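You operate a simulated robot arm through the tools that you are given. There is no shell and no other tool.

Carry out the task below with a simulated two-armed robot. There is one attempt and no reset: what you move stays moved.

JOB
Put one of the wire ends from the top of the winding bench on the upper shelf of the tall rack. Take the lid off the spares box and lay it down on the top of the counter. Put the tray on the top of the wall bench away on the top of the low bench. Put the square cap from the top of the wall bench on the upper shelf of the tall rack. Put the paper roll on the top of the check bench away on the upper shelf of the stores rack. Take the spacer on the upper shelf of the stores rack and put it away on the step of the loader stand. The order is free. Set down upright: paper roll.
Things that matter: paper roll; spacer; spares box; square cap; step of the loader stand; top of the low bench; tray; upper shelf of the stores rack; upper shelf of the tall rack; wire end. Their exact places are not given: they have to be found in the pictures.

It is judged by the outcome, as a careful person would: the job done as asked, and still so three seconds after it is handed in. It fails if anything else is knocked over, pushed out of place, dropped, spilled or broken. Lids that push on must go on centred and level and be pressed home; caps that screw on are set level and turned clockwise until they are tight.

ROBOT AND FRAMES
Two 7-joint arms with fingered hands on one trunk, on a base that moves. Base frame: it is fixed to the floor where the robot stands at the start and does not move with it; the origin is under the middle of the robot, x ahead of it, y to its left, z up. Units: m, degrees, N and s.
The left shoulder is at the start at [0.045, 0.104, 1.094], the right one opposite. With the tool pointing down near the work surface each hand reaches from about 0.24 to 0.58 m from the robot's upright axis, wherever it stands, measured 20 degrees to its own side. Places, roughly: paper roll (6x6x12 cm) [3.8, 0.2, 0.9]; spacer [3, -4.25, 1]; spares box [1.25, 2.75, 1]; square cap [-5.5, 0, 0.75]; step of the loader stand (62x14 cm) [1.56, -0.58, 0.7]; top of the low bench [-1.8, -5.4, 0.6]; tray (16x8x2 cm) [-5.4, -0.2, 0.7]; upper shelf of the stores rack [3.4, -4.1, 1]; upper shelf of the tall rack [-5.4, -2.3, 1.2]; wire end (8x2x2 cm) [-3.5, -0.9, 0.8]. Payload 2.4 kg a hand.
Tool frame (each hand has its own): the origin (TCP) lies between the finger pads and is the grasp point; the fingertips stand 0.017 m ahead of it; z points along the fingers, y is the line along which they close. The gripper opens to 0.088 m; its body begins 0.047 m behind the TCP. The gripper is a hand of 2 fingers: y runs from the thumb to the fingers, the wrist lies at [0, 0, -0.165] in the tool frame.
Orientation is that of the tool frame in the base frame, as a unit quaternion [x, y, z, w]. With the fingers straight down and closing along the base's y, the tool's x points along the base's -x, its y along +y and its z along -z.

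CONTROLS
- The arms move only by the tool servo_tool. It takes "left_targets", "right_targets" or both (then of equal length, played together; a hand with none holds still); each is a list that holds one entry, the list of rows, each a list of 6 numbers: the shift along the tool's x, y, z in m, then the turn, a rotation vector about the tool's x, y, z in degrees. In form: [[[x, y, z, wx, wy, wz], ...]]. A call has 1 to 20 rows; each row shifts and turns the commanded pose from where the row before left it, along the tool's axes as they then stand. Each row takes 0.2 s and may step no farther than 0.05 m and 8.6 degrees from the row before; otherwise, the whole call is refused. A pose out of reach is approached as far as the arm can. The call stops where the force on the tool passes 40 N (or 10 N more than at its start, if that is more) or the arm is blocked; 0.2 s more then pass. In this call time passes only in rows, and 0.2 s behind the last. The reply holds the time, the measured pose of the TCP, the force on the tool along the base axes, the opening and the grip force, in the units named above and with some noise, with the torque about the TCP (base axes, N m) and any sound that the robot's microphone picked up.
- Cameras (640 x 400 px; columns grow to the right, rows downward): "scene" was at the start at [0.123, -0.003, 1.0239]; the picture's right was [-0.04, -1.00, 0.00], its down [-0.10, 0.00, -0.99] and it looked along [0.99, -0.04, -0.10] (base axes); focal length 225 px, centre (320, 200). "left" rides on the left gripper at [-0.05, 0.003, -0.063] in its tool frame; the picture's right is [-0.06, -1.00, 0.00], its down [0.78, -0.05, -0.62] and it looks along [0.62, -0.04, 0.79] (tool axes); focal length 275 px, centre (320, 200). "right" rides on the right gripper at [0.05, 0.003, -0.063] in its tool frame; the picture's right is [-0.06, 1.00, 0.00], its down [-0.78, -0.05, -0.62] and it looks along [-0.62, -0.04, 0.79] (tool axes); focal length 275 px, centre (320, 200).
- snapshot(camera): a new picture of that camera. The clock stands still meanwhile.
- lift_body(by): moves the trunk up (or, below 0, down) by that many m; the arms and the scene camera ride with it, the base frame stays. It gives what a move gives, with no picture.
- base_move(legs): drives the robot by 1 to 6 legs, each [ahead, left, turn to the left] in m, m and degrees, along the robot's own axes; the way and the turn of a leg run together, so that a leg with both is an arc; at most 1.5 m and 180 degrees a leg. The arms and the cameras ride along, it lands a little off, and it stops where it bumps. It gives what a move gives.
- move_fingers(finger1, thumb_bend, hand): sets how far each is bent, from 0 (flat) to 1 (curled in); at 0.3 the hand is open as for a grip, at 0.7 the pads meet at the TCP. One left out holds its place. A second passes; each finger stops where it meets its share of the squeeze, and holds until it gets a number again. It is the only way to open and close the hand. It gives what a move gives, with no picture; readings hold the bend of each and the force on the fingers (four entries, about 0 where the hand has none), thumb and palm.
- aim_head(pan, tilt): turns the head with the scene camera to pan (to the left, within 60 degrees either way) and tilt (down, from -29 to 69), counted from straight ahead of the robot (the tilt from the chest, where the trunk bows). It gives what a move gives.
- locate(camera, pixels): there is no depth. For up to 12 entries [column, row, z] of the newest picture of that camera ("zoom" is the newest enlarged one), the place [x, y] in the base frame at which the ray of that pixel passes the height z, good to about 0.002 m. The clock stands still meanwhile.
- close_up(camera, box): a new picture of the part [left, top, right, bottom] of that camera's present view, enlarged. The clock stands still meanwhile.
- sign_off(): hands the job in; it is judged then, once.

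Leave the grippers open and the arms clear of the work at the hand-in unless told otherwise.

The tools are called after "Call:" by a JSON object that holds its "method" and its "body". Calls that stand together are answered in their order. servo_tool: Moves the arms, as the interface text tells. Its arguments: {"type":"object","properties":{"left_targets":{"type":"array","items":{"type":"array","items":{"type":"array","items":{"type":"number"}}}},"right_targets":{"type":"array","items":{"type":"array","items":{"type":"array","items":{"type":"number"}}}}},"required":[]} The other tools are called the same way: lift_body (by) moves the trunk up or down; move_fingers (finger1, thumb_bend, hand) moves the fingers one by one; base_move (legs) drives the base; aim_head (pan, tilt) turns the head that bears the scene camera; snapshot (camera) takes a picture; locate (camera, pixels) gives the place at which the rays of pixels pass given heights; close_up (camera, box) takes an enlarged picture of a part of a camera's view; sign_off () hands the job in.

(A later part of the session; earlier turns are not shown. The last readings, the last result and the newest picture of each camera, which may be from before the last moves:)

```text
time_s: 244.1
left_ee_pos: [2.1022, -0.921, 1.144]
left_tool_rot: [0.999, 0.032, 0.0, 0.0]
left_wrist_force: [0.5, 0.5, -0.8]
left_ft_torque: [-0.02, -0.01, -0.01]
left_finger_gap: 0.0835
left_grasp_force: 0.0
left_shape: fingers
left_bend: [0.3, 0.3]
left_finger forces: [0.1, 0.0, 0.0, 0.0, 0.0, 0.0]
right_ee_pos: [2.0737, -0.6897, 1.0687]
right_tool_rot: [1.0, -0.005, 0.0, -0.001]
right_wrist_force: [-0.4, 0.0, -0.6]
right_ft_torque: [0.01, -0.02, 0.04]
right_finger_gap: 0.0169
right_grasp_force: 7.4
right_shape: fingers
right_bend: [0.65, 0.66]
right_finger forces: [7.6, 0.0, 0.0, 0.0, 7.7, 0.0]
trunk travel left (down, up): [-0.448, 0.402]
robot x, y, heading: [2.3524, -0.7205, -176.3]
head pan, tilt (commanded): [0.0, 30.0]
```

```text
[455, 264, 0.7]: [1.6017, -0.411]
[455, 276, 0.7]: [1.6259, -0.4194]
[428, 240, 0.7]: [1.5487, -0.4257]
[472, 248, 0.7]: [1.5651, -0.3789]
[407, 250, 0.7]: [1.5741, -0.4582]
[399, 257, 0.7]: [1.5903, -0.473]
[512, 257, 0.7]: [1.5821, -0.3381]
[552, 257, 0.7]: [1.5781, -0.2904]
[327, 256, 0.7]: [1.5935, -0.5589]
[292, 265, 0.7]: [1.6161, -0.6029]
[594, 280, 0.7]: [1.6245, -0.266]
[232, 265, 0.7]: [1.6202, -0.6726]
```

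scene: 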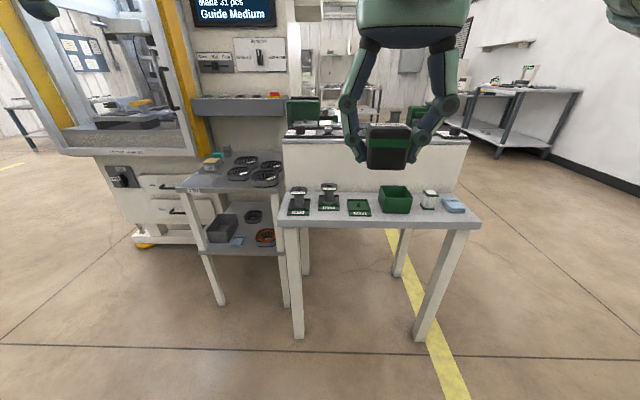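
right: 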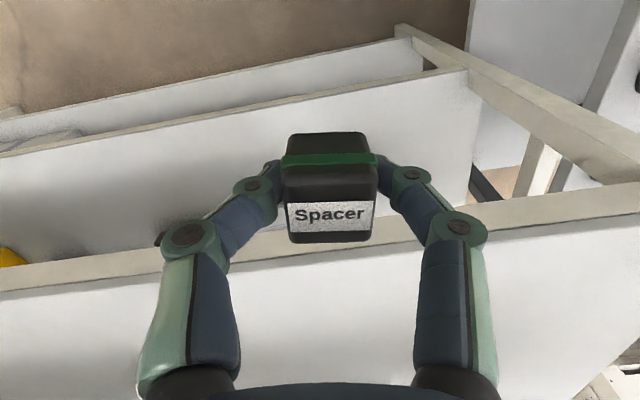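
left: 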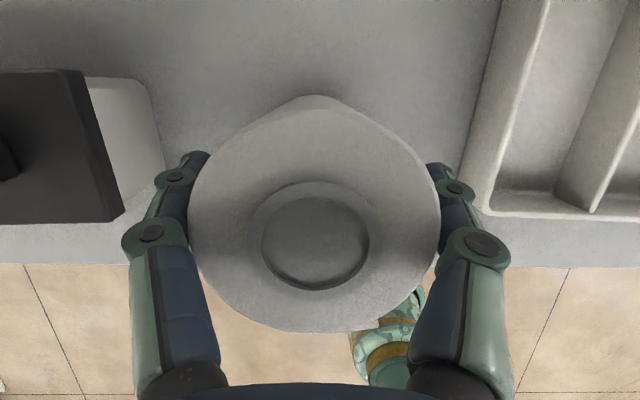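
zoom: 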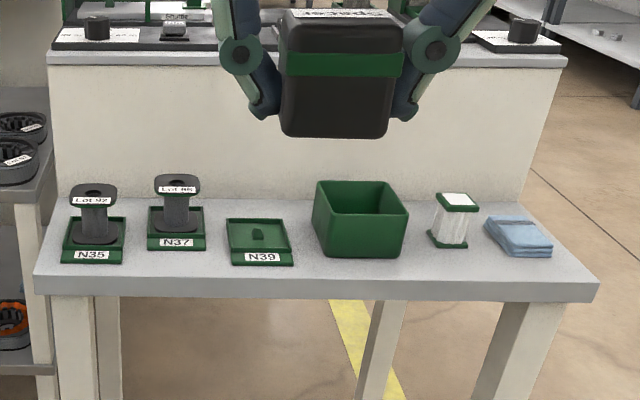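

The free spot is x 1.572–1.635, y -0.455…-0.345; I aim for (1.606, -0.392). I drive to about (2.06, -0.53), heading 180, and lower the trunk 0.15.

Call:
{"method": "base_move", "body": {"legs": [[0, 0, -3.8], [0.285, -0.19, 0]]}}

Call:
{"method": "lift_body", "body": {"by": -0.15}}

Call:
{"method": "aim_head", "body": {"pan": -15, "tilt": 38}}

Call:
{"method": "snapshot", "body": {"camera": "scene"}}

Call:
{"method": "snapshot", "body": {"camera": "right"}}

```text
time_s: 246.8
left_ee_pos: [1.8003, -0.7131, 1.1454]
left_tool_rot: [1.0, -0.003, 0.0, 0.0]
left_wrist_force: [-0.1, -0.1, 1.3]
left_ft_torque: [0.0, 0.0, 0.01]
left_finger_gap: 0.0836
left_grasp_force: 0.1
left_shape: fingers
left_bend: [0.3, 0.3]
left_finger forces: [0.0, 0.1, 0.0, 0.1, 0.0, 0.0]
right_ee_pos: [1.7888, -0.4791, 1.0683]
right_tool_rot: [0.999, -0.039, 0.0, -0.002]
right_wrist_force: [-0.7, 0.3, -1.6]
right_ft_torque: [0.04, 0.01, 0.0]
right_finger_gap: 0.0169
right_grasp_force: 7.8
right_shape: fingers
right_bend: [0.65, 0.66]
right_finger forces: [7.7, 0.1, 0.1, 0.0, 7.7, 0.1]
trunk travel left (down, up): [-0.448, 0.402]
robot x, y, heading: [2.0643, -0.53, 179.8]
head pan, tilt (commanded): [0.0, 30.0]
```

```text
time_s: 248.5
left_ee_pos: [1.8006, -0.713, 0.995]
left_tool_rot: [1.0, -0.003, 0.0, 0.0]
left_wrist_force: [0.3, 0.2, 0.1]
left_ft_torque: [-0.02, 0.0, -0.01]
left_finger_gap: 0.0834
left_grasp_force: 0.1
left_shape: fingers
left_bend: [0.3, 0.3]
left_finger forces: [0.0, 0.0, 0.0, 0.1, 0.0, 0.1]
right_ee_pos: [1.7892, -0.4805, 0.9187]
right_tool_rot: [0.999, -0.04, 0.0, 0.0]
right_wrist_force: [-0.1, -0.4, -0.5]
right_ft_torque: [0.01, -0.02, -0.02]
right_finger_gap: 0.0171
right_grasp_force: 7.8
right_shape: fingers
right_bend: [0.65, 0.66]
right_finger forces: [7.8, 0.0, 0.0, 0.0, 7.7, 0.0]
trunk travel left (down, up): [-0.298, 0.552]
robot x, y, heading: [2.061, -0.5281, 179.6]
head pan, tilt (commanded): [0.0, 30.0]
```

```text
time_s: 249.3
left_ee_pos: [1.8008, -0.7134, 0.9945]
left_tool_rot: [1.0, -0.002, 0.001, -0.001]
left_wrist_force: [-0.6, 0.1, 0.4]
left_ft_torque: [-0.01, -0.02, -0.02]
left_finger_gap: 0.0834
left_grasp_force: 0.1
left_shape: fingers
left_bend: [0.3, 0.3]
left_finger forces: [0.0, 0.0, 0.1, 0.1, 0.1, 0.1]
right_ee_pos: [1.7883, -0.4789, 0.919]
right_tool_rot: [0.999, -0.04, 0.0, -0.001]
right_wrist_force: [-0.6, -0.2, -0.9]
right_ft_torque: [-0.05, 0.01, 0.02]
right_finger_gap: 0.0168
right_grasp_force: 8.0
right_shape: fingers
right_bend: [0.65, 0.66]
right_finger forces: [7.7, 0.0, 0.1, 0.0, 7.7, 0.0]
trunk travel left (down, up): [-0.298, 0.552]
robot x, y, heading: [2.0636, -0.5332, 179.8]
head pan, tilt (commanded): [-15.0, 38.0]
```

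```text
taken
```

scene: 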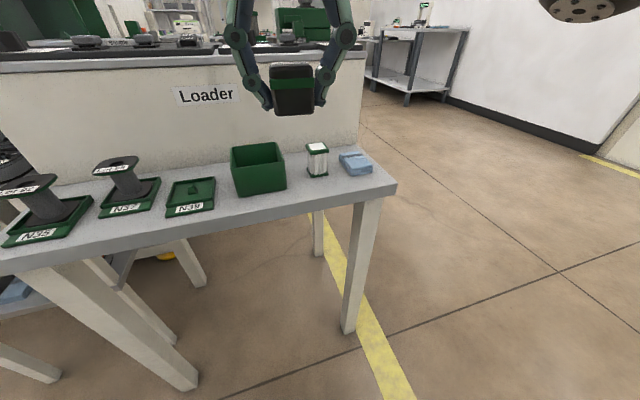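

```text
taken
```

right: 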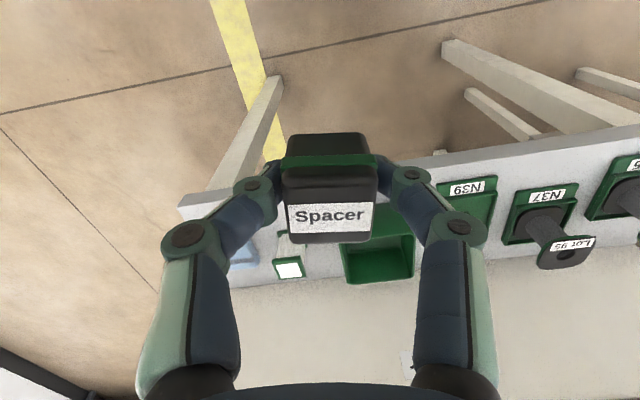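

The stand is labelled "Loader". I refine the free spot from this closer view.

Call:
{"method": "close_up", "body": {"camera": "scene", "box": [220, 130, 412, 250]}}

Call:
{"method": "locate", "body": {"camera": "zoom", "pixels": [[230, 210, 0.7], [222, 188, 0.7], [297, 157, 0.7], [360, 155, 0.7], [408, 143, 0.7], [425, 152, 0.7], [515, 135, 0.7], [590, 190, 0.7], [310, 230, 0.7], [50, 215, 0.7]]}}

```text
3.33 times, centred on (316, 190) of scene
```

zoom: 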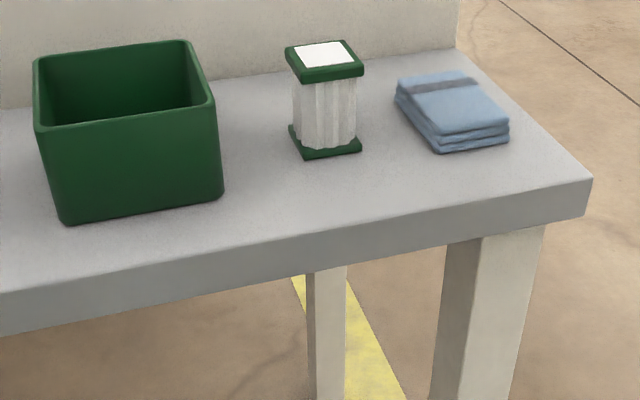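

```text
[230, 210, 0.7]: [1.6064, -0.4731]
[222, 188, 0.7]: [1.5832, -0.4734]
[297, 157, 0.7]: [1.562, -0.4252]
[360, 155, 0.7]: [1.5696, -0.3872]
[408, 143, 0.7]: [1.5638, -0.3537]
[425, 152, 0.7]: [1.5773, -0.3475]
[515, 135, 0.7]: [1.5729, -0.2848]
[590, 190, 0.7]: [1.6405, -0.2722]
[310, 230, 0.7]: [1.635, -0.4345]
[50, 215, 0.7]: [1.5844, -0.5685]
```

Free zone x 1.572–1.637, y -0.47…-0.345. I move the spacer above (1.606, -0.405), square it up, and lower to TCP 0.80.

Call:
{"method": "servo_tool", "body": {"right_targets": [[[-0.0375, -0.0118, 0, 0, 0, 0], [-0.0375, -0.0118, 0, 0, 0, 0], [-0.0375, -0.0118, 0, 0, 0, 0], [-0.0375, -0.0118, 0, 0, 0, 0], [-0.0375, -0.0118, 0, 0, 0, 0], [0, 0, 0, 0, 0, -4.6], [0, 0, 0.04, 0, 0, 0], [0, 0, 0.04, 0, 0, 0], [0, 0, 0.035, 0, 0, 0]]]}}

Call:
{"method": "snapshot", "body": {"camera": "scene"}}

Call:
{"method": "close_up", "body": {"camera": "scene", "box": [220, 110, 412, 230]}}

Call:
{"method": "snapshot", "body": {"camera": "right"}}

```text
time_s: 251.3
left_ee_pos: [1.8008, -0.7128, 0.9944]
left_tool_rot: [1.0, -0.002, 0.0, 0.0]
left_wrist_force: [0.5, -0.6, -0.2]
left_ft_torque: [-0.02, 0.0, 0.01]
left_finger_gap: 0.0835
left_grasp_force: 0.1
left_shape: fingers
left_bend: [0.3, 0.3]
left_finger forces: [0.1, 0.0, 0.0, 0.0, 0.1, 0.0]
right_ee_pos: [1.605, -0.4022, 0.8019]
right_tool_rot: [1.0, -0.001, 0.0, -0.001]
right_wrist_force: [0.4, -0.3, -0.7]
right_ft_torque: [-0.02, -0.02, -0.02]
right_finger_gap: 0.0168
right_grasp_force: 7.1
right_shape: fingers
right_bend: [0.65, 0.66]
right_finger forces: [7.7, 0.0, 0.0, 0.0, 7.6, 0.1]
trunk travel left (down, up): [-0.298, 0.552]
robot x, y, heading: [2.0592, -0.5312, 179.5]
head pan, tilt (commanded): [-15.0, 38.0]
```

```text
taken
```

scene: 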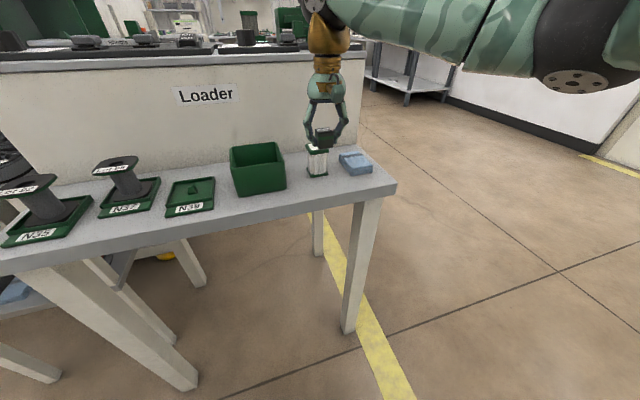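

```text
3.33 times, centred on (316, 170) of scene
```

zoom: 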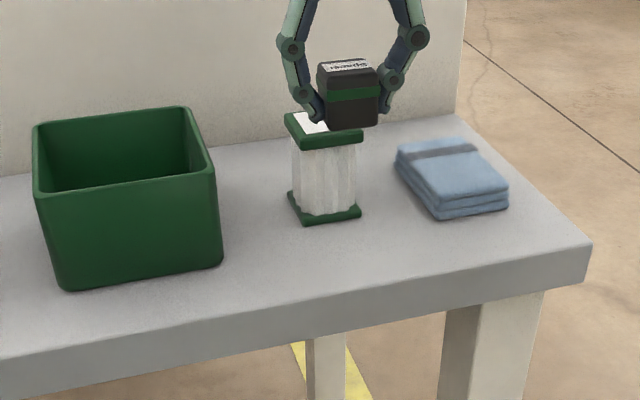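

```text
taken
```

right: 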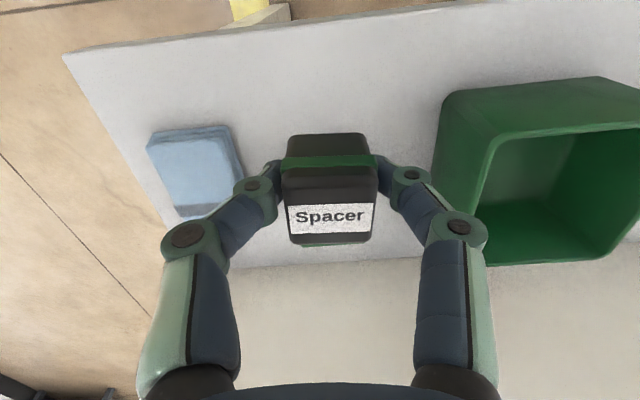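

I shift 5 mm toward the robot and descend to TCP 0.76, then look again.

Call:
{"method": "servo_tool", "body": {"right_targets": [[[0.005, 0, 0.02, 0, 0, 0], [0, 0, 0.02, 0, 0, 0]]]}}

Call:
{"method": "close_up", "body": {"camera": "scene", "box": [220, 110, 412, 230]}}

Call:
{"method": "snapshot", "body": {"camera": "right"}}

```text
time_s: 251.9
left_ee_pos: [1.801, -0.7141, 0.9946]
left_tool_rot: [1.0, -0.003, 0.0, 0.0]
left_wrist_force: [0.7, 0.0, 0.4]
left_ft_torque: [-0.03, -0.01, -0.01]
left_finger_gap: 0.0835
left_grasp_force: 0.1
left_shape: fingers
left_bend: [0.3, 0.3]
left_finger forces: [0.0, 0.0, 0.0, 0.0, 0.0, 0.0]
right_ee_pos: [1.6118, -0.4048, 0.7618]
right_tool_rot: [1.0, 0.001, -0.001, 0.001]
right_wrist_force: [0.5, 0.6, -0.3]
right_ft_torque: [0.01, 0.0, -0.01]
right_finger_gap: 0.0164
right_grasp_force: 8.2
right_shape: fingers
right_bend: [0.65, 0.66]
right_finger forces: [7.7, 0.0, 0.0, 0.1, 7.6, 0.0]
trunk travel left (down, up): [-0.298, 0.552]
robot x, y, heading: [2.0621, -0.5287, 179.4]
head pan, tilt (commanded): [-15.0, 38.0]
```

```text
3.33 times, centred on (316, 170) of scene
```

zoom: 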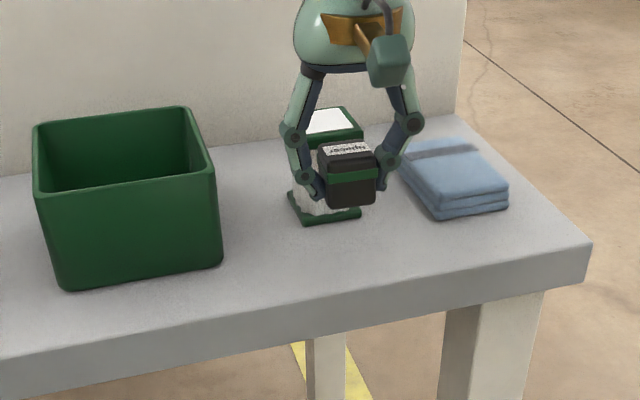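

```text
taken
```

right: 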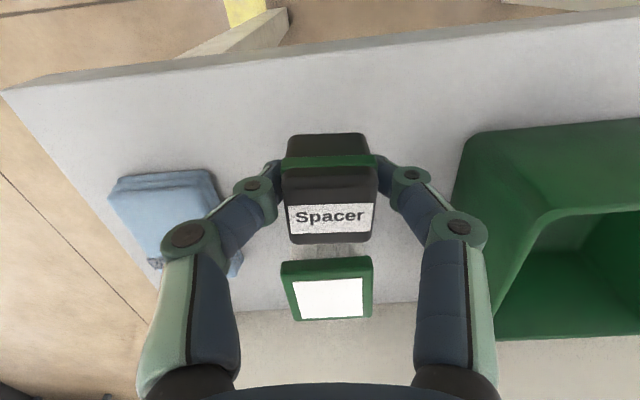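

I check the bobbin's top front edge in the hand's view.

Call:
{"method": "locate", "body": {"camera": "right", "pixels": [[280, 265, 0.757], [372, 258, 0.757], [280, 265, 0.765], [372, 258, 0.765], [292, 320, 0.757], [445, 220, 0.77], [240, 75, 0.7], [330, 65, 0.7]]}}

```text
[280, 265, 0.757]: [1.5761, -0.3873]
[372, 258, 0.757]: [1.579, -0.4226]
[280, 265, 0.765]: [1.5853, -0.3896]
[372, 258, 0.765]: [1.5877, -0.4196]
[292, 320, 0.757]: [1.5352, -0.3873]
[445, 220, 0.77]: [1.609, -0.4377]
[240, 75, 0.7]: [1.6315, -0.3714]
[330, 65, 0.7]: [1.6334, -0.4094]
```

The bobbin is clear by over 2 cm. I move 4 mm back inward and lower to just above the surface, then in fine steps.

Call:
{"method": "servo_tool", "body": {"right_targets": [[[-0.004, 0, 0.02, 0, 0, 0], [0, 0, 0.014, 0, 0, 0], [0, 0, 0.003, 0, 0, 0]]]}}

Call:
{"method": "servo_tool", "body": {"right_targets": [[[0, 0, 0.002, 0, 0, 0]]]}}

Call:
{"method": "close_up", "body": {"camera": "scene", "box": [260, 130, 388, 210]}}

```text
time_s: 252.7
left_ee_pos: [1.8006, -0.7137, 0.994]
left_tool_rot: [1.0, -0.003, -0.001, 0.0]
left_wrist_force: [0.5, 0.2, 0.2]
left_ft_torque: [0.02, -0.01, 0.0]
left_finger_gap: 0.0836
left_grasp_force: 0.0
left_shape: fingers
left_bend: [0.3, 0.3]
left_finger forces: [0.1, 0.1, 0.0, 0.0, 0.1, 0.0]
right_ee_pos: [1.6064, -0.4058, 0.7263]
right_tool_rot: [1.0, 0.0, 0.0, -0.001]
right_wrist_force: [0.9, -0.2, -0.5]
right_ft_torque: [-0.01, -0.02, -0.02]
right_finger_gap: 0.0166
right_grasp_force: 7.5
right_shape: fingers
right_bend: [0.65, 0.66]
right_finger forces: [7.8, 0.0, 0.0, 0.0, 7.7, 0.0]
trunk travel left (down, up): [-0.298, 0.552]
robot x, y, heading: [2.0623, -0.5325, 179.7]
head pan, tilt (commanded): [-15.0, 38.0]
```

```text
time_s: 253.1
left_ee_pos: [1.7999, -0.7137, 0.9941]
left_tool_rot: [1.0, -0.003, 0.0, 0.0]
left_wrist_force: [0.6, 0.1, -0.3]
left_ft_torque: [0.01, -0.01, -0.01]
left_finger_gap: 0.0834
left_grasp_force: 0.1
left_shape: fingers
left_bend: [0.3, 0.3]
left_finger forces: [0.1, 0.0, 0.0, 0.0, 0.1, 0.0]
right_ee_pos: [1.6069, -0.4058, 0.7243]
right_tool_rot: [1.0, 0.0, 0.0, 0.0]
right_wrist_force: [-0.1, 0.2, -0.6]
right_ft_torque: [0.04, -0.03, 0.03]
right_finger_gap: 0.0165
right_grasp_force: 6.8
right_shape: fingers
right_bend: [0.65, 0.66]
right_finger forces: [7.7, 0.0, 0.0, 0.0, 7.6, 0.0]
trunk travel left (down, up): [-0.298, 0.552]
robot x, y, heading: [2.0604, -0.5317, 179.9]
head pan, tilt (commanded): [-15.0, 38.0]
```

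```text
5.00 times, centred on (324, 170) of scene
```

zoom: 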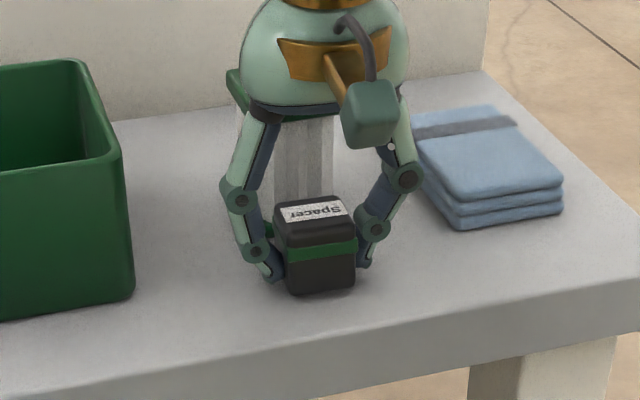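

No contact yet. I continue in 2 mm steps.

Call:
{"method": "servo_tool", "body": {"right_targets": [[[0, 0, 0.002, 0, 0, 0]]]}}

Call:
{"method": "servo_tool", "body": {"right_targets": [[[0, 0, 0.002, 0, 0, 0]]]}}

```text
time_s: 253.5
left_ee_pos: [1.8022, -0.7135, 0.9945]
left_tool_rot: [1.0, -0.002, 0.001, 0.0]
left_wrist_force: [-0.3, 0.8, 0.2]
left_ft_torque: [-0.05, 0.0, -0.01]
left_finger_gap: 0.0838
left_grasp_force: 0.0
left_shape: fingers
left_bend: [0.3, 0.3]
left_finger forces: [0.0, 0.0, 0.0, 0.1, 0.0, 0.0]
right_ee_pos: [1.6073, -0.4055, 0.7212]
right_tool_rot: [1.0, -0.001, 0.0, -0.001]
right_wrist_force: [0.3, 0.1, -1.4]
right_ft_torque: [-0.01, -0.01, 0.01]
right_finger_gap: 0.0164
right_grasp_force: 7.5
right_shape: fingers
right_bend: [0.65, 0.66]
right_finger forces: [7.7, 0.1, 0.0, 0.0, 7.5, 0.0]
trunk travel left (down, up): [-0.298, 0.552]
robot x, y, heading: [2.0621, -0.5315, 179.6]
head pan, tilt (commanded): [-15.0, 38.0]
```

```text
time_s: 253.9
left_ee_pos: [1.8011, -0.7133, 0.9948]
left_tool_rot: [1.0, -0.003, 0.0, 0.0]
left_wrist_force: [-0.5, -0.2, 0.5]
left_ft_torque: [-0.01, 0.01, 0.01]
left_finger_gap: 0.0834
left_grasp_force: 0.1
left_shape: fingers
left_bend: [0.3, 0.3]
left_finger forces: [0.0, 0.1, 0.0, 0.0, 0.1, 0.0]
right_ee_pos: [1.6071, -0.4062, 0.7213]
right_tool_rot: [1.0, 0.0, 0.0, 0.0]
right_wrist_force: [-0.2, 0.7, 3.1]
right_ft_torque: [0.02, -0.02, 0.01]
right_finger_gap: 0.0165
right_grasp_force: 8.0
right_shape: fingers
right_bend: [0.66, 0.67]
right_finger forces: [8.2, 0.0, 0.1, 0.0, 8.7, 0.0]
trunk travel left (down, up): [-0.298, 0.552]
robot x, y, heading: [2.0588, -0.5307, 179.9]
head pan, tilt (commanded): [-15.0, 38.0]
```

Contact felt (+4 N). I open the fingers moderately, then rise straight up.

Call:
{"method": "move_fingers", "body": {"hand": "right", "finger1": 0.5, "thumb_bend": 0.5}}

Call:
{"method": "close_up", "body": {"camera": "scene", "box": [260, 130, 388, 210]}}

Call:
{"method": "servo_tool", "body": {"right_targets": [[[0, 0, -0.01, 0, 0, 0], [0, 0, -0.03, 0, 0, 0], [0, 0, -0.04, 0, 0, 0], [0, 0, -0.04, 0, 0, 0], [0, 0, -0.04, 0, 0, 0], [0.04, 0, 0, 0, 0, 0], [0.04, 0, 0, 0, 0, 0], [0.04, 0, 0, 0, 0, 0]]]}}

Call:
{"method": "snapshot", "body": {"camera": "scene"}}

```text
time_s: 254.9
left_ee_pos: [1.8005, -0.7129, 0.9953]
left_tool_rot: [1.0, -0.003, 0.0, 0.0]
left_wrist_force: [0.6, 0.2, 0.5]
left_ft_torque: [-0.03, -0.05, -0.01]
left_finger_gap: 0.0836
left_grasp_force: 0.0
left_shape: fingers
left_bend: [0.3, 0.3]
left_finger forces: [0.0, 0.0, 0.0, 0.1, 0.1, 0.0]
right_ee_pos: [1.609, -0.4053, 0.7216]
right_tool_rot: [1.0, 0.0, -0.002, -0.001]
right_wrist_force: [-1.3, -1.0, 10.4]
right_ft_torque: [-0.01, 0.01, 0.02]
right_finger_gap: 0.0331
right_grasp_force: 5.8
right_shape: fingers
right_bend: [0.54, 0.51]
right_finger forces: [5.9, 0.0, 0.0, 0.0, 4.7, 0.1]
trunk travel left (down, up): [-0.298, 0.552]
robot x, y, heading: [2.0635, -0.5302, 179.5]
head pan, tilt (commanded): [-15.0, 38.0]
```

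```text
5.00 times, centred on (324, 170) of scene
```

zoom: 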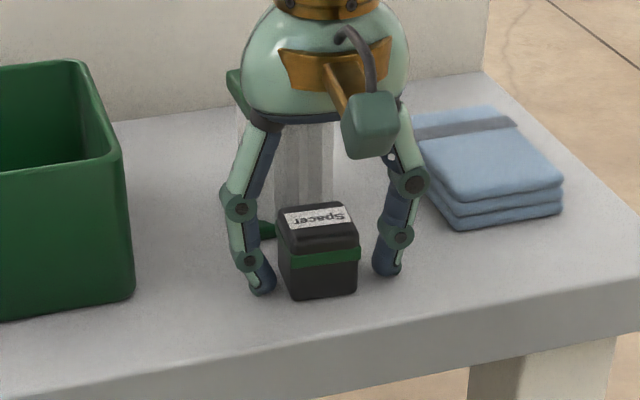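

```text
time_s: 256.7
left_ee_pos: [1.8019, -0.7129, 0.9947]
left_tool_rot: [1.0, -0.003, 0.0, 0.0]
left_wrist_force: [0.7, 0.6, -0.2]
left_ft_torque: [-0.04, 0.0, -0.01]
left_finger_gap: 0.0834
left_grasp_force: 0.2
left_shape: fingers
left_bend: [0.3, 0.3]
left_finger forces: [0.0, 0.0, 0.1, 0.1, 0.1, 0.0]
right_ee_pos: [1.726, -0.4039, 0.8793]
right_tool_rot: [1.0, 0.0, 0.001, -0.002]
right_wrist_force: [0.5, 0.1, -0.2]
right_ft_torque: [0.0, 0.0, 0.0]
right_finger_gap: 0.0387
right_grasp_force: 0.2
right_shape: fingers
right_bend: [0.5, 0.5]
right_finger forces: [0.0, 0.0, 0.0, 0.0, 0.0, 0.0]
trunk travel left (down, up): [-0.298, 0.552]
robot x, y, heading: [2.0627, -0.5273, 179.5]
head pan, tilt (commanded): [-15.0, 38.0]
```

```text
taken
```

scene: 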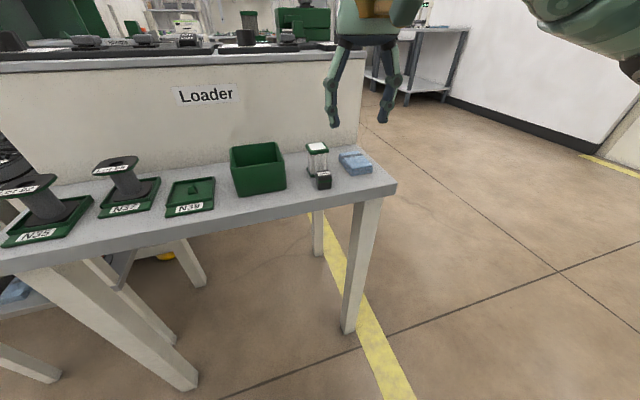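

The spacer is on the step in front of the bobbin. I check with a zoom.

Call:
{"method": "close_up", "body": {"camera": "scene", "box": [220, 130, 412, 250]}}

Call:
{"method": "move_fingers", "body": {"hand": "right", "finger1": 0.3, "thumb_bend": 0.3}}

```text
3.33 times, centred on (316, 190) of scene
```

zoom: 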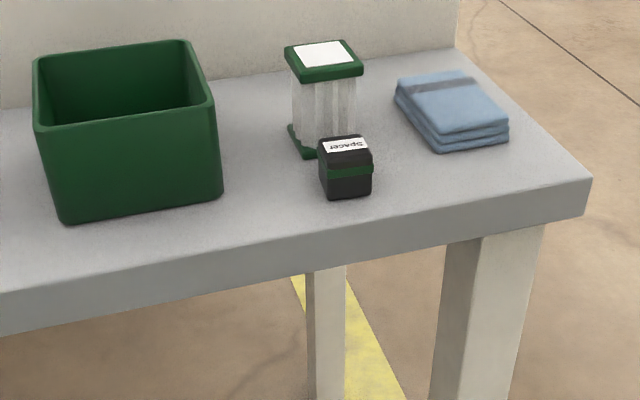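

```text
time_s: 257.7
left_ee_pos: [1.8009, -0.713, 0.9948]
left_tool_rot: [1.0, -0.003, 0.001, 0.0]
left_wrist_force: [0.7, -0.1, -0.2]
left_ft_torque: [0.02, -0.01, 0.02]
left_finger_gap: 0.0834
left_grasp_force: 0.0
left_shape: fingers
left_bend: [0.3, 0.3]
left_finger forces: [0.0, 0.0, 0.0, 0.1, 0.1, 0.0]
right_ee_pos: [1.7264, -0.4053, 0.8802]
right_tool_rot: [1.0, 0.0, 0.0, -0.001]
right_wrist_force: [-0.8, 0.3, -0.2]
right_ft_torque: [-0.03, -0.02, -0.01]
right_finger_gap: 0.0836
right_grasp_force: 0.1
right_shape: fingers
right_bend: [0.3, 0.3]
right_finger forces: [0.0, 0.0, 0.0, 0.0, 0.0, 0.0]
trunk travel left (down, up): [-0.298, 0.552]
robot x, y, heading: [2.0616, -0.5281, 179.8]
head pan, tilt (commanded): [-15.0, 38.0]
```

All in place. Next, the west side: I back off, strafe right (north) to y≈0.6, and drive west along the lane.

Call:
{"method": "base_move", "body": {"legs": [[-0.25, 0, 0], [0, -1.13, 0]]}}

Call:
{"method": "lift_body", "body": {"by": 0.15}}

Call:
{"method": "aim_head", "body": {"pan": 0, "tilt": 12}}

Call:
{"method": "snapshot", "body": {"camera": "scene"}}

```text
time_s: 264.9
left_ee_pos: [2.0444, 0.4142, 0.9938]
left_tool_rot: [1.0, 0.01, 0.0, 0.001]
left_wrist_force: [0.4, -0.3, 0.3]
left_ft_torque: [0.04, 0.0, -0.04]
left_finger_gap: 0.0835
left_grasp_force: 0.1
left_shape: fingers
left_bend: [0.3, 0.3]
left_finger forces: [0.1, 0.0, 0.1, 0.0, 0.0, 0.0]
right_ee_pos: [1.9614, 0.7195, 0.8792]
right_tool_rot: [1.0, 0.013, 0.0, -0.001]
right_wrist_force: [-0.9, 0.7, -1.1]
right_ft_torque: [-0.04, 0.03, 0.02]
right_finger_gap: 0.0833
right_grasp_force: 0.2
right_shape: fingers
right_bend: [0.3, 0.3]
right_finger forces: [0.0, 0.0, 0.0, 0.0, 0.0, 0.0]
trunk travel left (down, up): [-0.298, 0.552]
robot x, y, heading: [2.2983, 0.6027, -179.0]
head pan, tilt (commanded): [-15.0, 38.0]
```

```text
time_s: 266.7
left_ee_pos: [2.0449, 0.4135, 1.1451]
left_tool_rot: [1.0, 0.01, 0.0, -0.001]
left_wrist_force: [0.6, -0.2, 0.1]
left_ft_torque: [-0.06, 0.01, -0.01]
left_finger_gap: 0.0836
left_grasp_force: 0.0
left_shape: fingers
left_bend: [0.3, 0.3]
left_finger forces: [0.1, 0.1, 0.1, 0.0, 0.0, 0.0]
right_ee_pos: [1.9622, 0.7194, 1.0297]
right_tool_rot: [1.0, 0.014, 0.001, -0.001]
right_wrist_force: [0.5, -0.1, -0.3]
right_ft_torque: [0.02, -0.04, 0.0]
right_finger_gap: 0.0834
right_grasp_force: 0.1
right_shape: fingers
right_bend: [0.3, 0.3]
right_finger forces: [0.0, 0.0, 0.1, 0.1, 0.0, 0.0]
trunk travel left (down, up): [-0.448, 0.402]
robot x, y, heading: [2.3017, 0.6046, -178.8]
head pan, tilt (commanded): [-15.0, 38.0]
```

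```text
time_s: 267.6
left_ee_pos: [2.0452, 0.4134, 1.1445]
left_tool_rot: [1.0, 0.011, 0.0, 0.0]
left_wrist_force: [-0.6, 0.2, 0.3]
left_ft_torque: [0.03, 0.01, 0.0]
left_finger_gap: 0.0836
left_grasp_force: 0.2
left_shape: fingers
left_bend: [0.3, 0.3]
left_finger forces: [0.0, 0.1, 0.0, 0.1, 0.0, 0.0]
right_ee_pos: [1.9614, 0.7206, 1.0297]
right_tool_rot: [1.0, 0.013, 0.0, -0.001]
right_wrist_force: [-0.3, 0.4, -0.2]
right_ft_torque: [0.04, -0.03, 0.0]
right_finger_gap: 0.0834
right_grasp_force: 0.1
right_shape: fingers
right_bend: [0.3, 0.3]
right_finger forces: [0.0, 0.0, 0.0, 0.1, 0.0, 0.0]
trunk travel left (down, up): [-0.448, 0.402]
robot x, y, heading: [2.3013, 0.6011, -179.0]
head pan, tilt (commanded): [0.0, 12.0]
```

```text
taken
```

scene: 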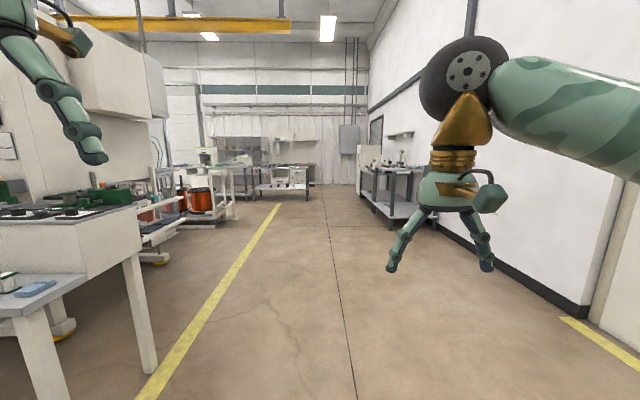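

The lane is clear. I drive west about 3.6 m, then look ahead again.

Call:
{"method": "base_move", "body": {"legs": [[1.5, 0, -0.5], [1.5, 0, -0.5], [0.7, 0, 0]]}}

Call:
{"method": "snapshot", "body": {"camera": "scene"}}

```text
time_s: 285.5
left_ee_pos: [-1.6621, 0.3531, 1.1447]
left_tool_rot: [1.0, 0.013, 0.0, 0.0]
left_wrist_force: [1.0, 0.1, -0.1]
left_ft_torque: [0.01, -0.01, 0.03]
left_finger_gap: 0.0835
left_grasp_force: 0.0
left_shape: fingers
left_bend: [0.3, 0.3]
left_finger forces: [0.1, 0.0, 0.1, 0.0, 0.0, 0.0]
right_ee_pos: [-1.7475, 0.6592, 1.0299]
right_tool_rot: [1.0, 0.016, 0.001, -0.001]
right_wrist_force: [1.3, 1.1, -0.3]
right_ft_torque: [0.05, 0.02, -0.03]
right_finger_gap: 0.0836
right_grasp_force: 0.0
right_shape: fingers
right_bend: [0.3, 0.3]
right_finger forces: [0.1, 0.0, 0.0, 0.0, 0.0, 0.1]
trunk travel left (down, up): [-0.448, 0.402]
robot x, y, heading: [-1.4056, 0.5443, -178.6]
head pan, tilt (commanded): [0.0, 12.0]
```

```text
taken
```

scene: 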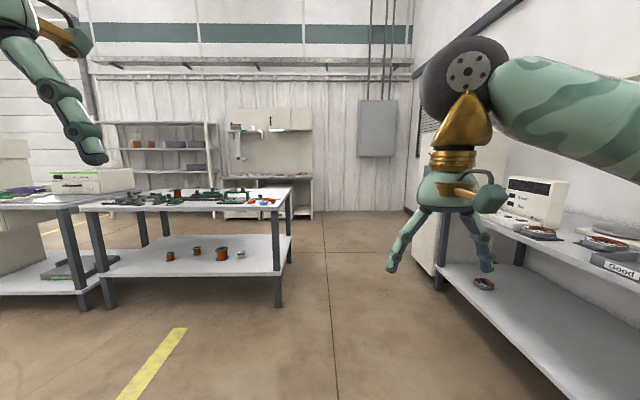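

Ahead-left is the winding bench (top at (190,198)), far behind it the tall rack (165,155) and the wall bench (270,180). I zoom in on them.

Call:
{"method": "close_up", "body": {"camera": "scene", "box": [70, 170, 310, 320]}}

Call:
{"method": "close_up", "body": {"camera": "scene", "box": [100, 100, 340, 230]}}

Call:
{"method": "locate", "body": {"camera": "scene", "pixels": [[110, 309, 0], [278, 307, 0], [287, 240, 0], [83, 205, 0.8], [280, 203, 0.8], [294, 188, 0.8], [310, 218, 0], [212, 235, 0], [437, 290, 0]]}}

```text
2.67 times, centred on (190, 245) of scene
```

zoom: 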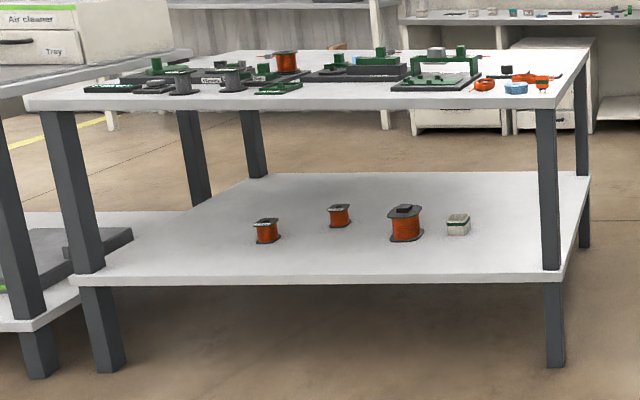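

```text
2.67 times, centred on (220, 165) of scene
```

zoom: 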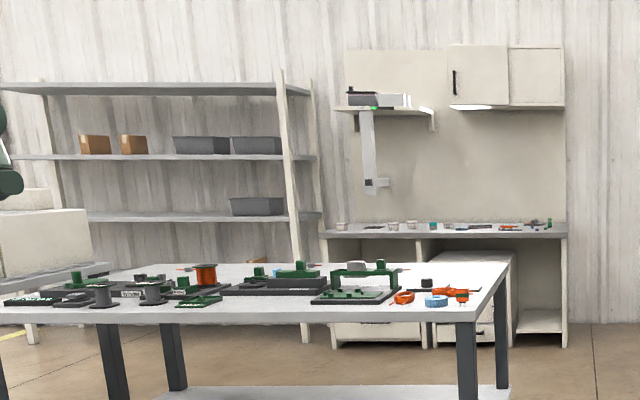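

```text
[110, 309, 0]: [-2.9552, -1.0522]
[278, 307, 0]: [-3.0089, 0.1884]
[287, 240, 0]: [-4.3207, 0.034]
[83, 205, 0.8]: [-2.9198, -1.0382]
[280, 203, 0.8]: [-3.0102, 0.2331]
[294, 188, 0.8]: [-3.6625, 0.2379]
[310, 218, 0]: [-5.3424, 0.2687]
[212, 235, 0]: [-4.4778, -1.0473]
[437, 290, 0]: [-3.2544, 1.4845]
```

The winding bench spans about x -2.95…-3.7, y -1.05…0.23. I'll go around its north end to the far (west) side: drive to about (-4.3, 0.85).

Call:
{"method": "base_move", "body": {"legs": [[1.45, -0.22, -0.7], [1.45, -0.17, -0.7]]}}

Call:
{"method": "aim_head", "body": {"pan": 0, "tilt": 15}}

Call:
{"method": "snapshot", "body": {"camera": "scene"}}

Call:
{"method": "aim_head", "body": {"pan": 50, "tilt": 20}}

Call:
{"method": "snapshot", "body": {"camera": "scene"}}

```text
time_s: 299.5
left_ee_pos: [-4.5407, 0.7907, 1.145]
left_tool_rot: [1.0, -0.012, 0.0, 0.0]
left_wrist_force: [0.1, 0.1, 0.7]
left_ft_torque: [-0.06, 0.03, 0.0]
left_finger_gap: 0.0836
left_grasp_force: 0.1
left_shape: fingers
left_bend: [0.3, 0.3]
left_finger forces: [0.0, 0.1, 0.1, 0.0, 0.0, 0.0]
right_ee_pos: [-4.6106, 1.1001, 1.0296]
right_tool_rot: [1.0, -0.01, 0.001, -0.001]
right_wrist_force: [-0.3, 0.4, 0.6]
right_ft_torque: [0.03, 0.0, -0.02]
right_finger_gap: 0.0834
right_grasp_force: 0.1
right_shape: fingers
right_bend: [0.3, 0.3]
right_finger forces: [0.0, 0.0, 0.0, 0.0, 0.0, 0.0]
trunk travel left (down, up): [-0.448, 0.402]
robot x, y, heading: [-4.2789, 0.9684, 178.5]
head pan, tilt (commanded): [0.0, 12.0]
```

```text
time_s: 300.1
left_ee_pos: [-4.5417, 0.7908, 1.144]
left_tool_rot: [1.0, -0.012, 0.0, 0.0]
left_wrist_force: [0.1, 0.4, 0.1]
left_ft_torque: [-0.01, 0.01, 0.0]
left_finger_gap: 0.0836
left_grasp_force: 0.1
left_shape: fingers
left_bend: [0.3, 0.3]
left_finger forces: [0.1, 0.0, 0.0, 0.0, 0.0, 0.0]
right_ee_pos: [-4.6114, 1.102, 1.0306]
right_tool_rot: [1.0, -0.01, 0.001, -0.001]
right_wrist_force: [-0.2, -0.2, -0.6]
right_ft_torque: [-0.02, -0.02, -0.01]
right_finger_gap: 0.0834
right_grasp_force: 0.0
right_shape: fingers
right_bend: [0.3, 0.3]
right_finger forces: [0.1, 0.0, 0.0, 0.0, 0.0, 0.0]
trunk travel left (down, up): [-0.448, 0.402]
robot x, y, heading: [-4.2748, 0.9668, 178.8]
head pan, tilt (commanded): [0.0, 15.0]
```

```text
taken
```

scene: 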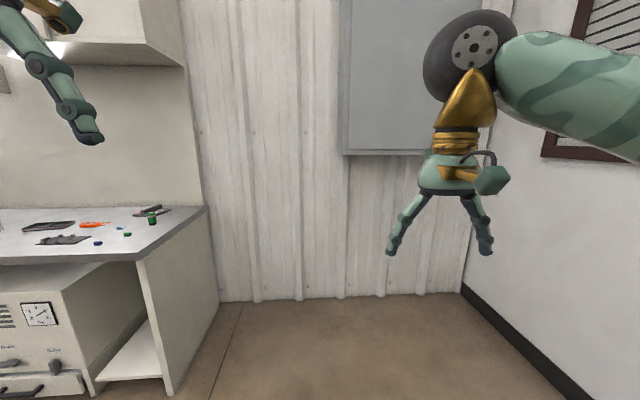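

```text
time_s: 301.3
left_ee_pos: [-4.5421, 0.791, 1.1452]
left_tool_rot: [1.0, -0.012, 0.0, 0.001]
left_wrist_force: [-0.1, 0.7, -0.4]
left_ft_torque: [0.02, 0.01, 0.03]
left_finger_gap: 0.0837
left_grasp_force: 0.1
left_shape: fingers
left_bend: [0.3, 0.3]
left_finger forces: [0.0, 0.0, 0.1, 0.0, 0.0, 0.0]
right_ee_pos: [-4.6117, 1.1002, 1.0299]
right_tool_rot: [1.0, -0.009, -0.001, -0.001]
right_wrist_force: [0.1, 0.4, 0.2]
right_ft_torque: [0.0, 0.0, -0.01]
right_finger_gap: 0.0834
right_grasp_force: 0.0
right_shape: fingers
right_bend: [0.3, 0.3]
right_finger forces: [0.0, 0.0, 0.0, 0.0, 0.0, 0.0]
trunk travel left (down, up): [-0.448, 0.402]
robot x, y, heading: [-4.2761, 0.9708, 178.7]
head pan, tilt (commanded): [50.0, 20.0]
```

```text
taken
```

scene: 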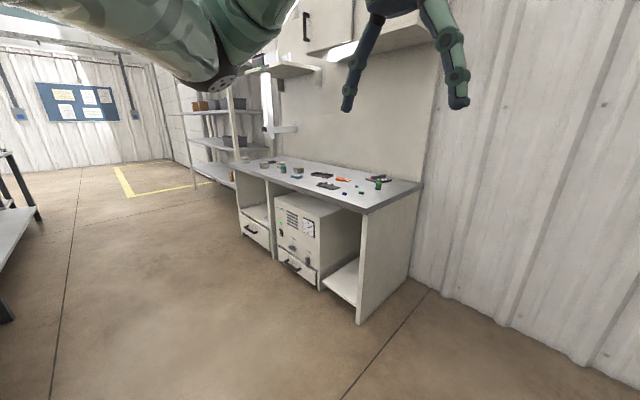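

I zoom in on the wall bench's top for the tray and the square cap.

Call:
{"method": "close_up", "body": {"camera": "scene", "box": [220, 140, 430, 260]}}

Call:
{"method": "locate", "body": {"camera": "scene", "pixels": [[424, 185, 0.75], [365, 211, 0.75], [232, 165, 0.75], [357, 325, 0], [240, 233, 0], [415, 283, 0], [195, 188, 0], [40, 220, 0], [8, 320, 0]]}}

```text
3.05 times, centred on (325, 200) of scene
```

zoom: 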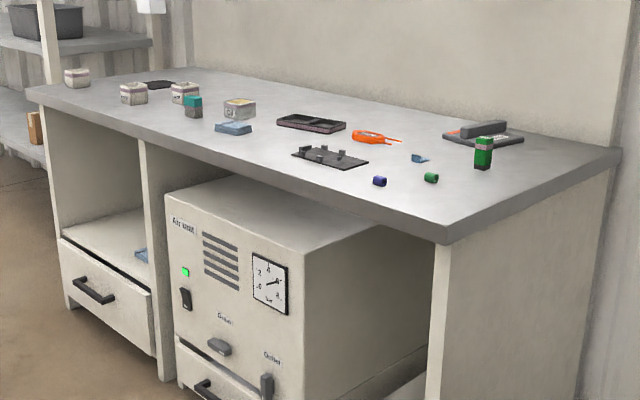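

```text
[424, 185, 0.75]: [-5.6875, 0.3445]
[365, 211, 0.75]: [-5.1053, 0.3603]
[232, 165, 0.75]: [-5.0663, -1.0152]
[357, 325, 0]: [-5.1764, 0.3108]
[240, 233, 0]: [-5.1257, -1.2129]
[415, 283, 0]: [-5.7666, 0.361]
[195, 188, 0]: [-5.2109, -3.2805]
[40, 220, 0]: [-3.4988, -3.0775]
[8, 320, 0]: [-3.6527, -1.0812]
```

The wall bench (top z≈0.75, x -5.1…-5.7, y 0.35…-1.1) holds small parts and a dark shallow tray. I drive to face it at about (-4.5, -0.1).

Call:
{"method": "base_move", "body": {"legs": [[0.0, 1.05, 1.2], [0.2, 0, 0]]}}

Call:
{"method": "aim_head", "body": {"pan": 0, "tilt": 28}}

Call:
{"method": "snapshot", "body": {"camera": "scene"}}

Call:
{"method": "close_up", "body": {"camera": "scene", "box": [200, 150, 440, 300]}}

```text
time_s: 307.8
left_ee_pos: [-4.7313, -0.2557, 1.1447]
left_tool_rot: [1.0, 0.015, 0.0, 0.0]
left_wrist_force: [0.4, -0.1, -0.3]
left_ft_torque: [0.01, 0.01, 0.03]
left_finger_gap: 0.0836
left_grasp_force: 0.1
left_shape: fingers
left_bend: [0.3, 0.3]
left_finger forces: [0.0, 0.0, 0.0, 0.0, 0.0, 0.0]
right_ee_pos: [-4.8186, 0.0488, 1.0296]
right_tool_rot: [1.0, 0.018, 0.0, -0.001]
right_wrist_force: [0.8, -0.2, 0.4]
right_ft_torque: [-0.01, 0.03, -0.02]
right_finger_gap: 0.0837
right_grasp_force: 0.1
right_shape: fingers
right_bend: [0.3, 0.3]
right_finger forces: [0.0, 0.1, 0.0, 0.1, 0.0, 0.1]
trunk travel left (down, up): [-0.448, 0.402]
robot x, y, heading: [-4.479, -0.0633, -178.2]
head pan, tilt (commanded): [50.0, 20.0]
```

```text
time_s: 309.0
left_ee_pos: [-4.7317, -0.2563, 1.1449]
left_tool_rot: [1.0, 0.015, 0.0, 0.0]
left_wrist_force: [0.8, -0.5, 0.9]
left_ft_torque: [0.01, -0.01, -0.01]
left_finger_gap: 0.0834
left_grasp_force: 0.2
left_shape: fingers
left_bend: [0.3, 0.3]
left_finger forces: [0.0, 0.1, 0.0, 0.0, 0.0, 0.0]
right_ee_pos: [-4.8178, 0.0497, 1.0293]
right_tool_rot: [1.0, 0.019, 0.0, -0.001]
right_wrist_force: [0.3, -0.9, 0.6]
right_ft_torque: [0.01, 0.0, 0.0]
right_finger_gap: 0.0835
right_grasp_force: 0.0
right_shape: fingers
right_bend: [0.3, 0.3]
right_finger forces: [0.1, 0.0, 0.0, 0.0, 0.1, 0.1]
trunk travel left (down, up): [-0.448, 0.402]
robot x, y, heading: [-4.4797, -0.0647, -178.1]
head pan, tilt (commanded): [0.0, 28.0]
```

```text
taken
```

scene: 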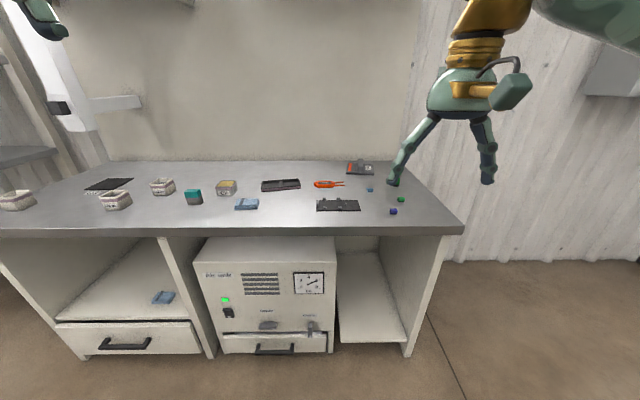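

```text
2.67 times, centred on (320, 225) of scene
```

zoom: 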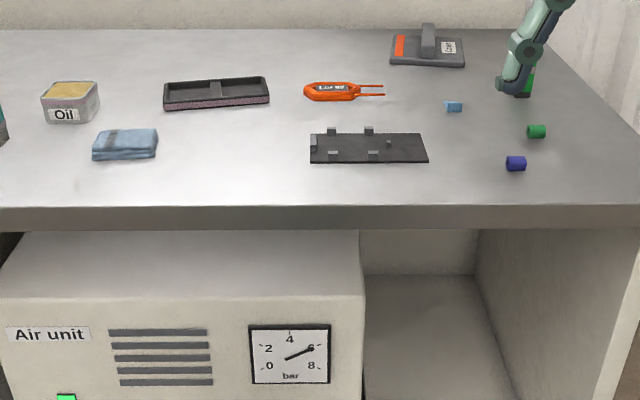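

I locate these candidates on the bench at z≈0.75.

Call:
{"method": "locate", "body": {"camera": "zoom", "pixels": [[454, 112, 0.75], [537, 137, 0.75], [516, 170, 0.75], [165, 108, 0.75], [269, 104, 0.75], [311, 162, 0.75], [428, 162, 0.75], [310, 135, 0.75], [330, 206, 0.75], [330, 30, 0.75]]}}

Call:
{"method": "close_up", "body": {"camera": "scene", "box": [350, 170, 430, 220]}}

Call:
{"method": "close_up", "body": {"camera": "scene", "box": [240, 160, 370, 230]}}

```text
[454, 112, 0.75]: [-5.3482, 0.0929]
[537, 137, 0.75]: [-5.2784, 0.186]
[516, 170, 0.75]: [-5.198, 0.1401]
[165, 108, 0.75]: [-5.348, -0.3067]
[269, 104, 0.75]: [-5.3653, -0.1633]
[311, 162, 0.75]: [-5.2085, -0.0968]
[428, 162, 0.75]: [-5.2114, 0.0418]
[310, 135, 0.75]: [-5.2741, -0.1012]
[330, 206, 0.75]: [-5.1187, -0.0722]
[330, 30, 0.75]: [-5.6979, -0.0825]
```

```text
8.00 times, centred on (390, 195) of scene
```

zoom: 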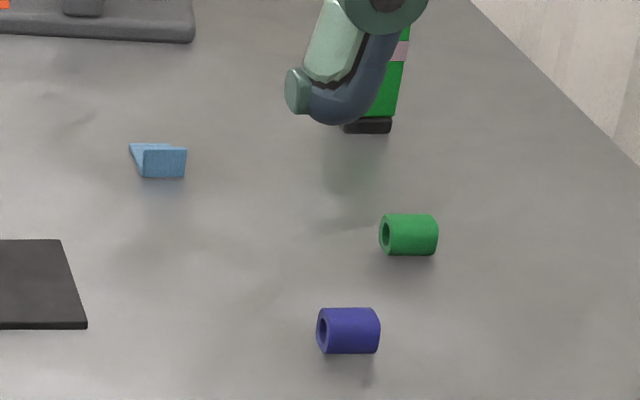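

```text
4.92 times, centred on (305, 195) of scene
```

zoom: 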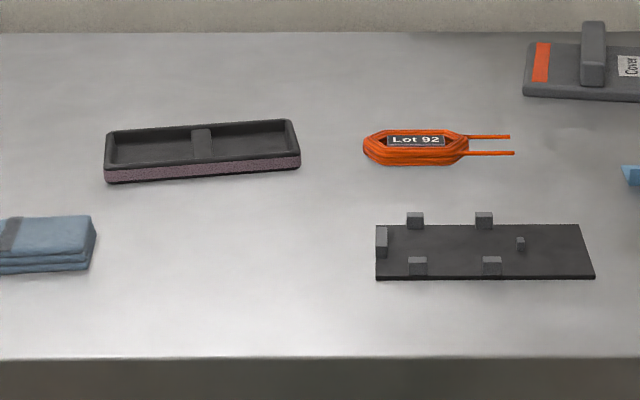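

The light-blue piece may be the square cap, but there's also a labelled dark piece at (360,168). I move the right hand aside and zoom in further.

Call:
{"method": "servo_tool", "body": {"right_targets": [[[0.04, -0.02, -0.02, 0, 0, 0], [0.03, -0.03, -0.02, 0, 0, 0], [0, -0.04, 0, 0, 0, 0]]]}}

Call:
{"method": "close_up", "body": {"camera": "scene", "box": [335, 155, 399, 195]}}

Call:
{"method": "close_up", "body": {"camera": "scene", "box": [370, 160, 434, 200]}}

```text
time_s: 309.8
left_ee_pos: [-4.7316, -0.2551, 1.1446]
left_tool_rot: [1.0, 0.016, 0.001, 0.0]
left_wrist_force: [-0.2, 0.2, 0.3]
left_ft_torque: [0.0, 0.02, -0.04]
left_finger_gap: 0.0837
left_grasp_force: 0.2
left_shape: fingers
left_bend: [0.3, 0.3]
left_finger forces: [0.1, 0.0, 0.0, 0.0, 0.1, 0.1]
right_ee_pos: [-4.7495, 0.145, 1.0705]
right_tool_rot: [1.0, 0.019, 0.001, 0.0]
right_wrist_force: [0.1, 0.1, 0.2]
right_ft_torque: [0.01, 0.04, -0.02]
right_finger_gap: 0.0835
right_grasp_force: 0.0
right_shape: fingers
right_bend: [0.3, 0.3]
right_finger forces: [0.0, 0.0, 0.0, 0.0, 0.1, 0.0]
trunk travel left (down, up): [-0.448, 0.402]
robot x, y, heading: [-4.4813, -0.0644, -178.3]
head pan, tilt (commanded): [0.0, 28.0]
```

```text
10.00 times, centred on (367, 175) of scene
```

zoom: 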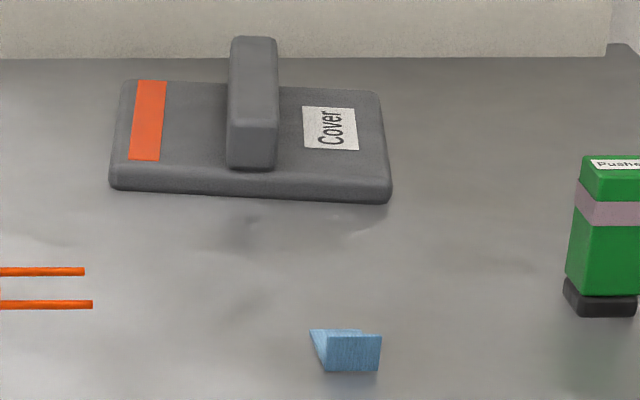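

```text
10.00 times, centred on (402, 180) of scene
```

zoom: 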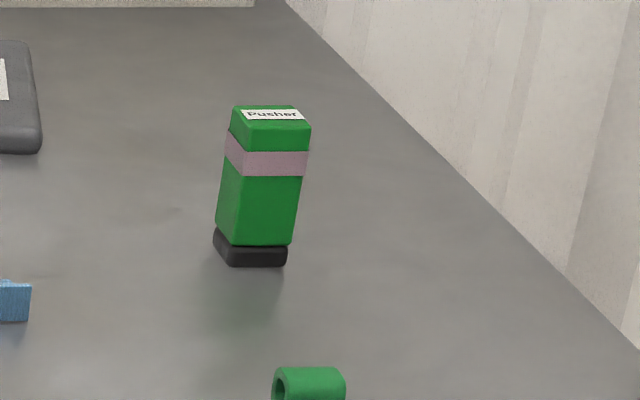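

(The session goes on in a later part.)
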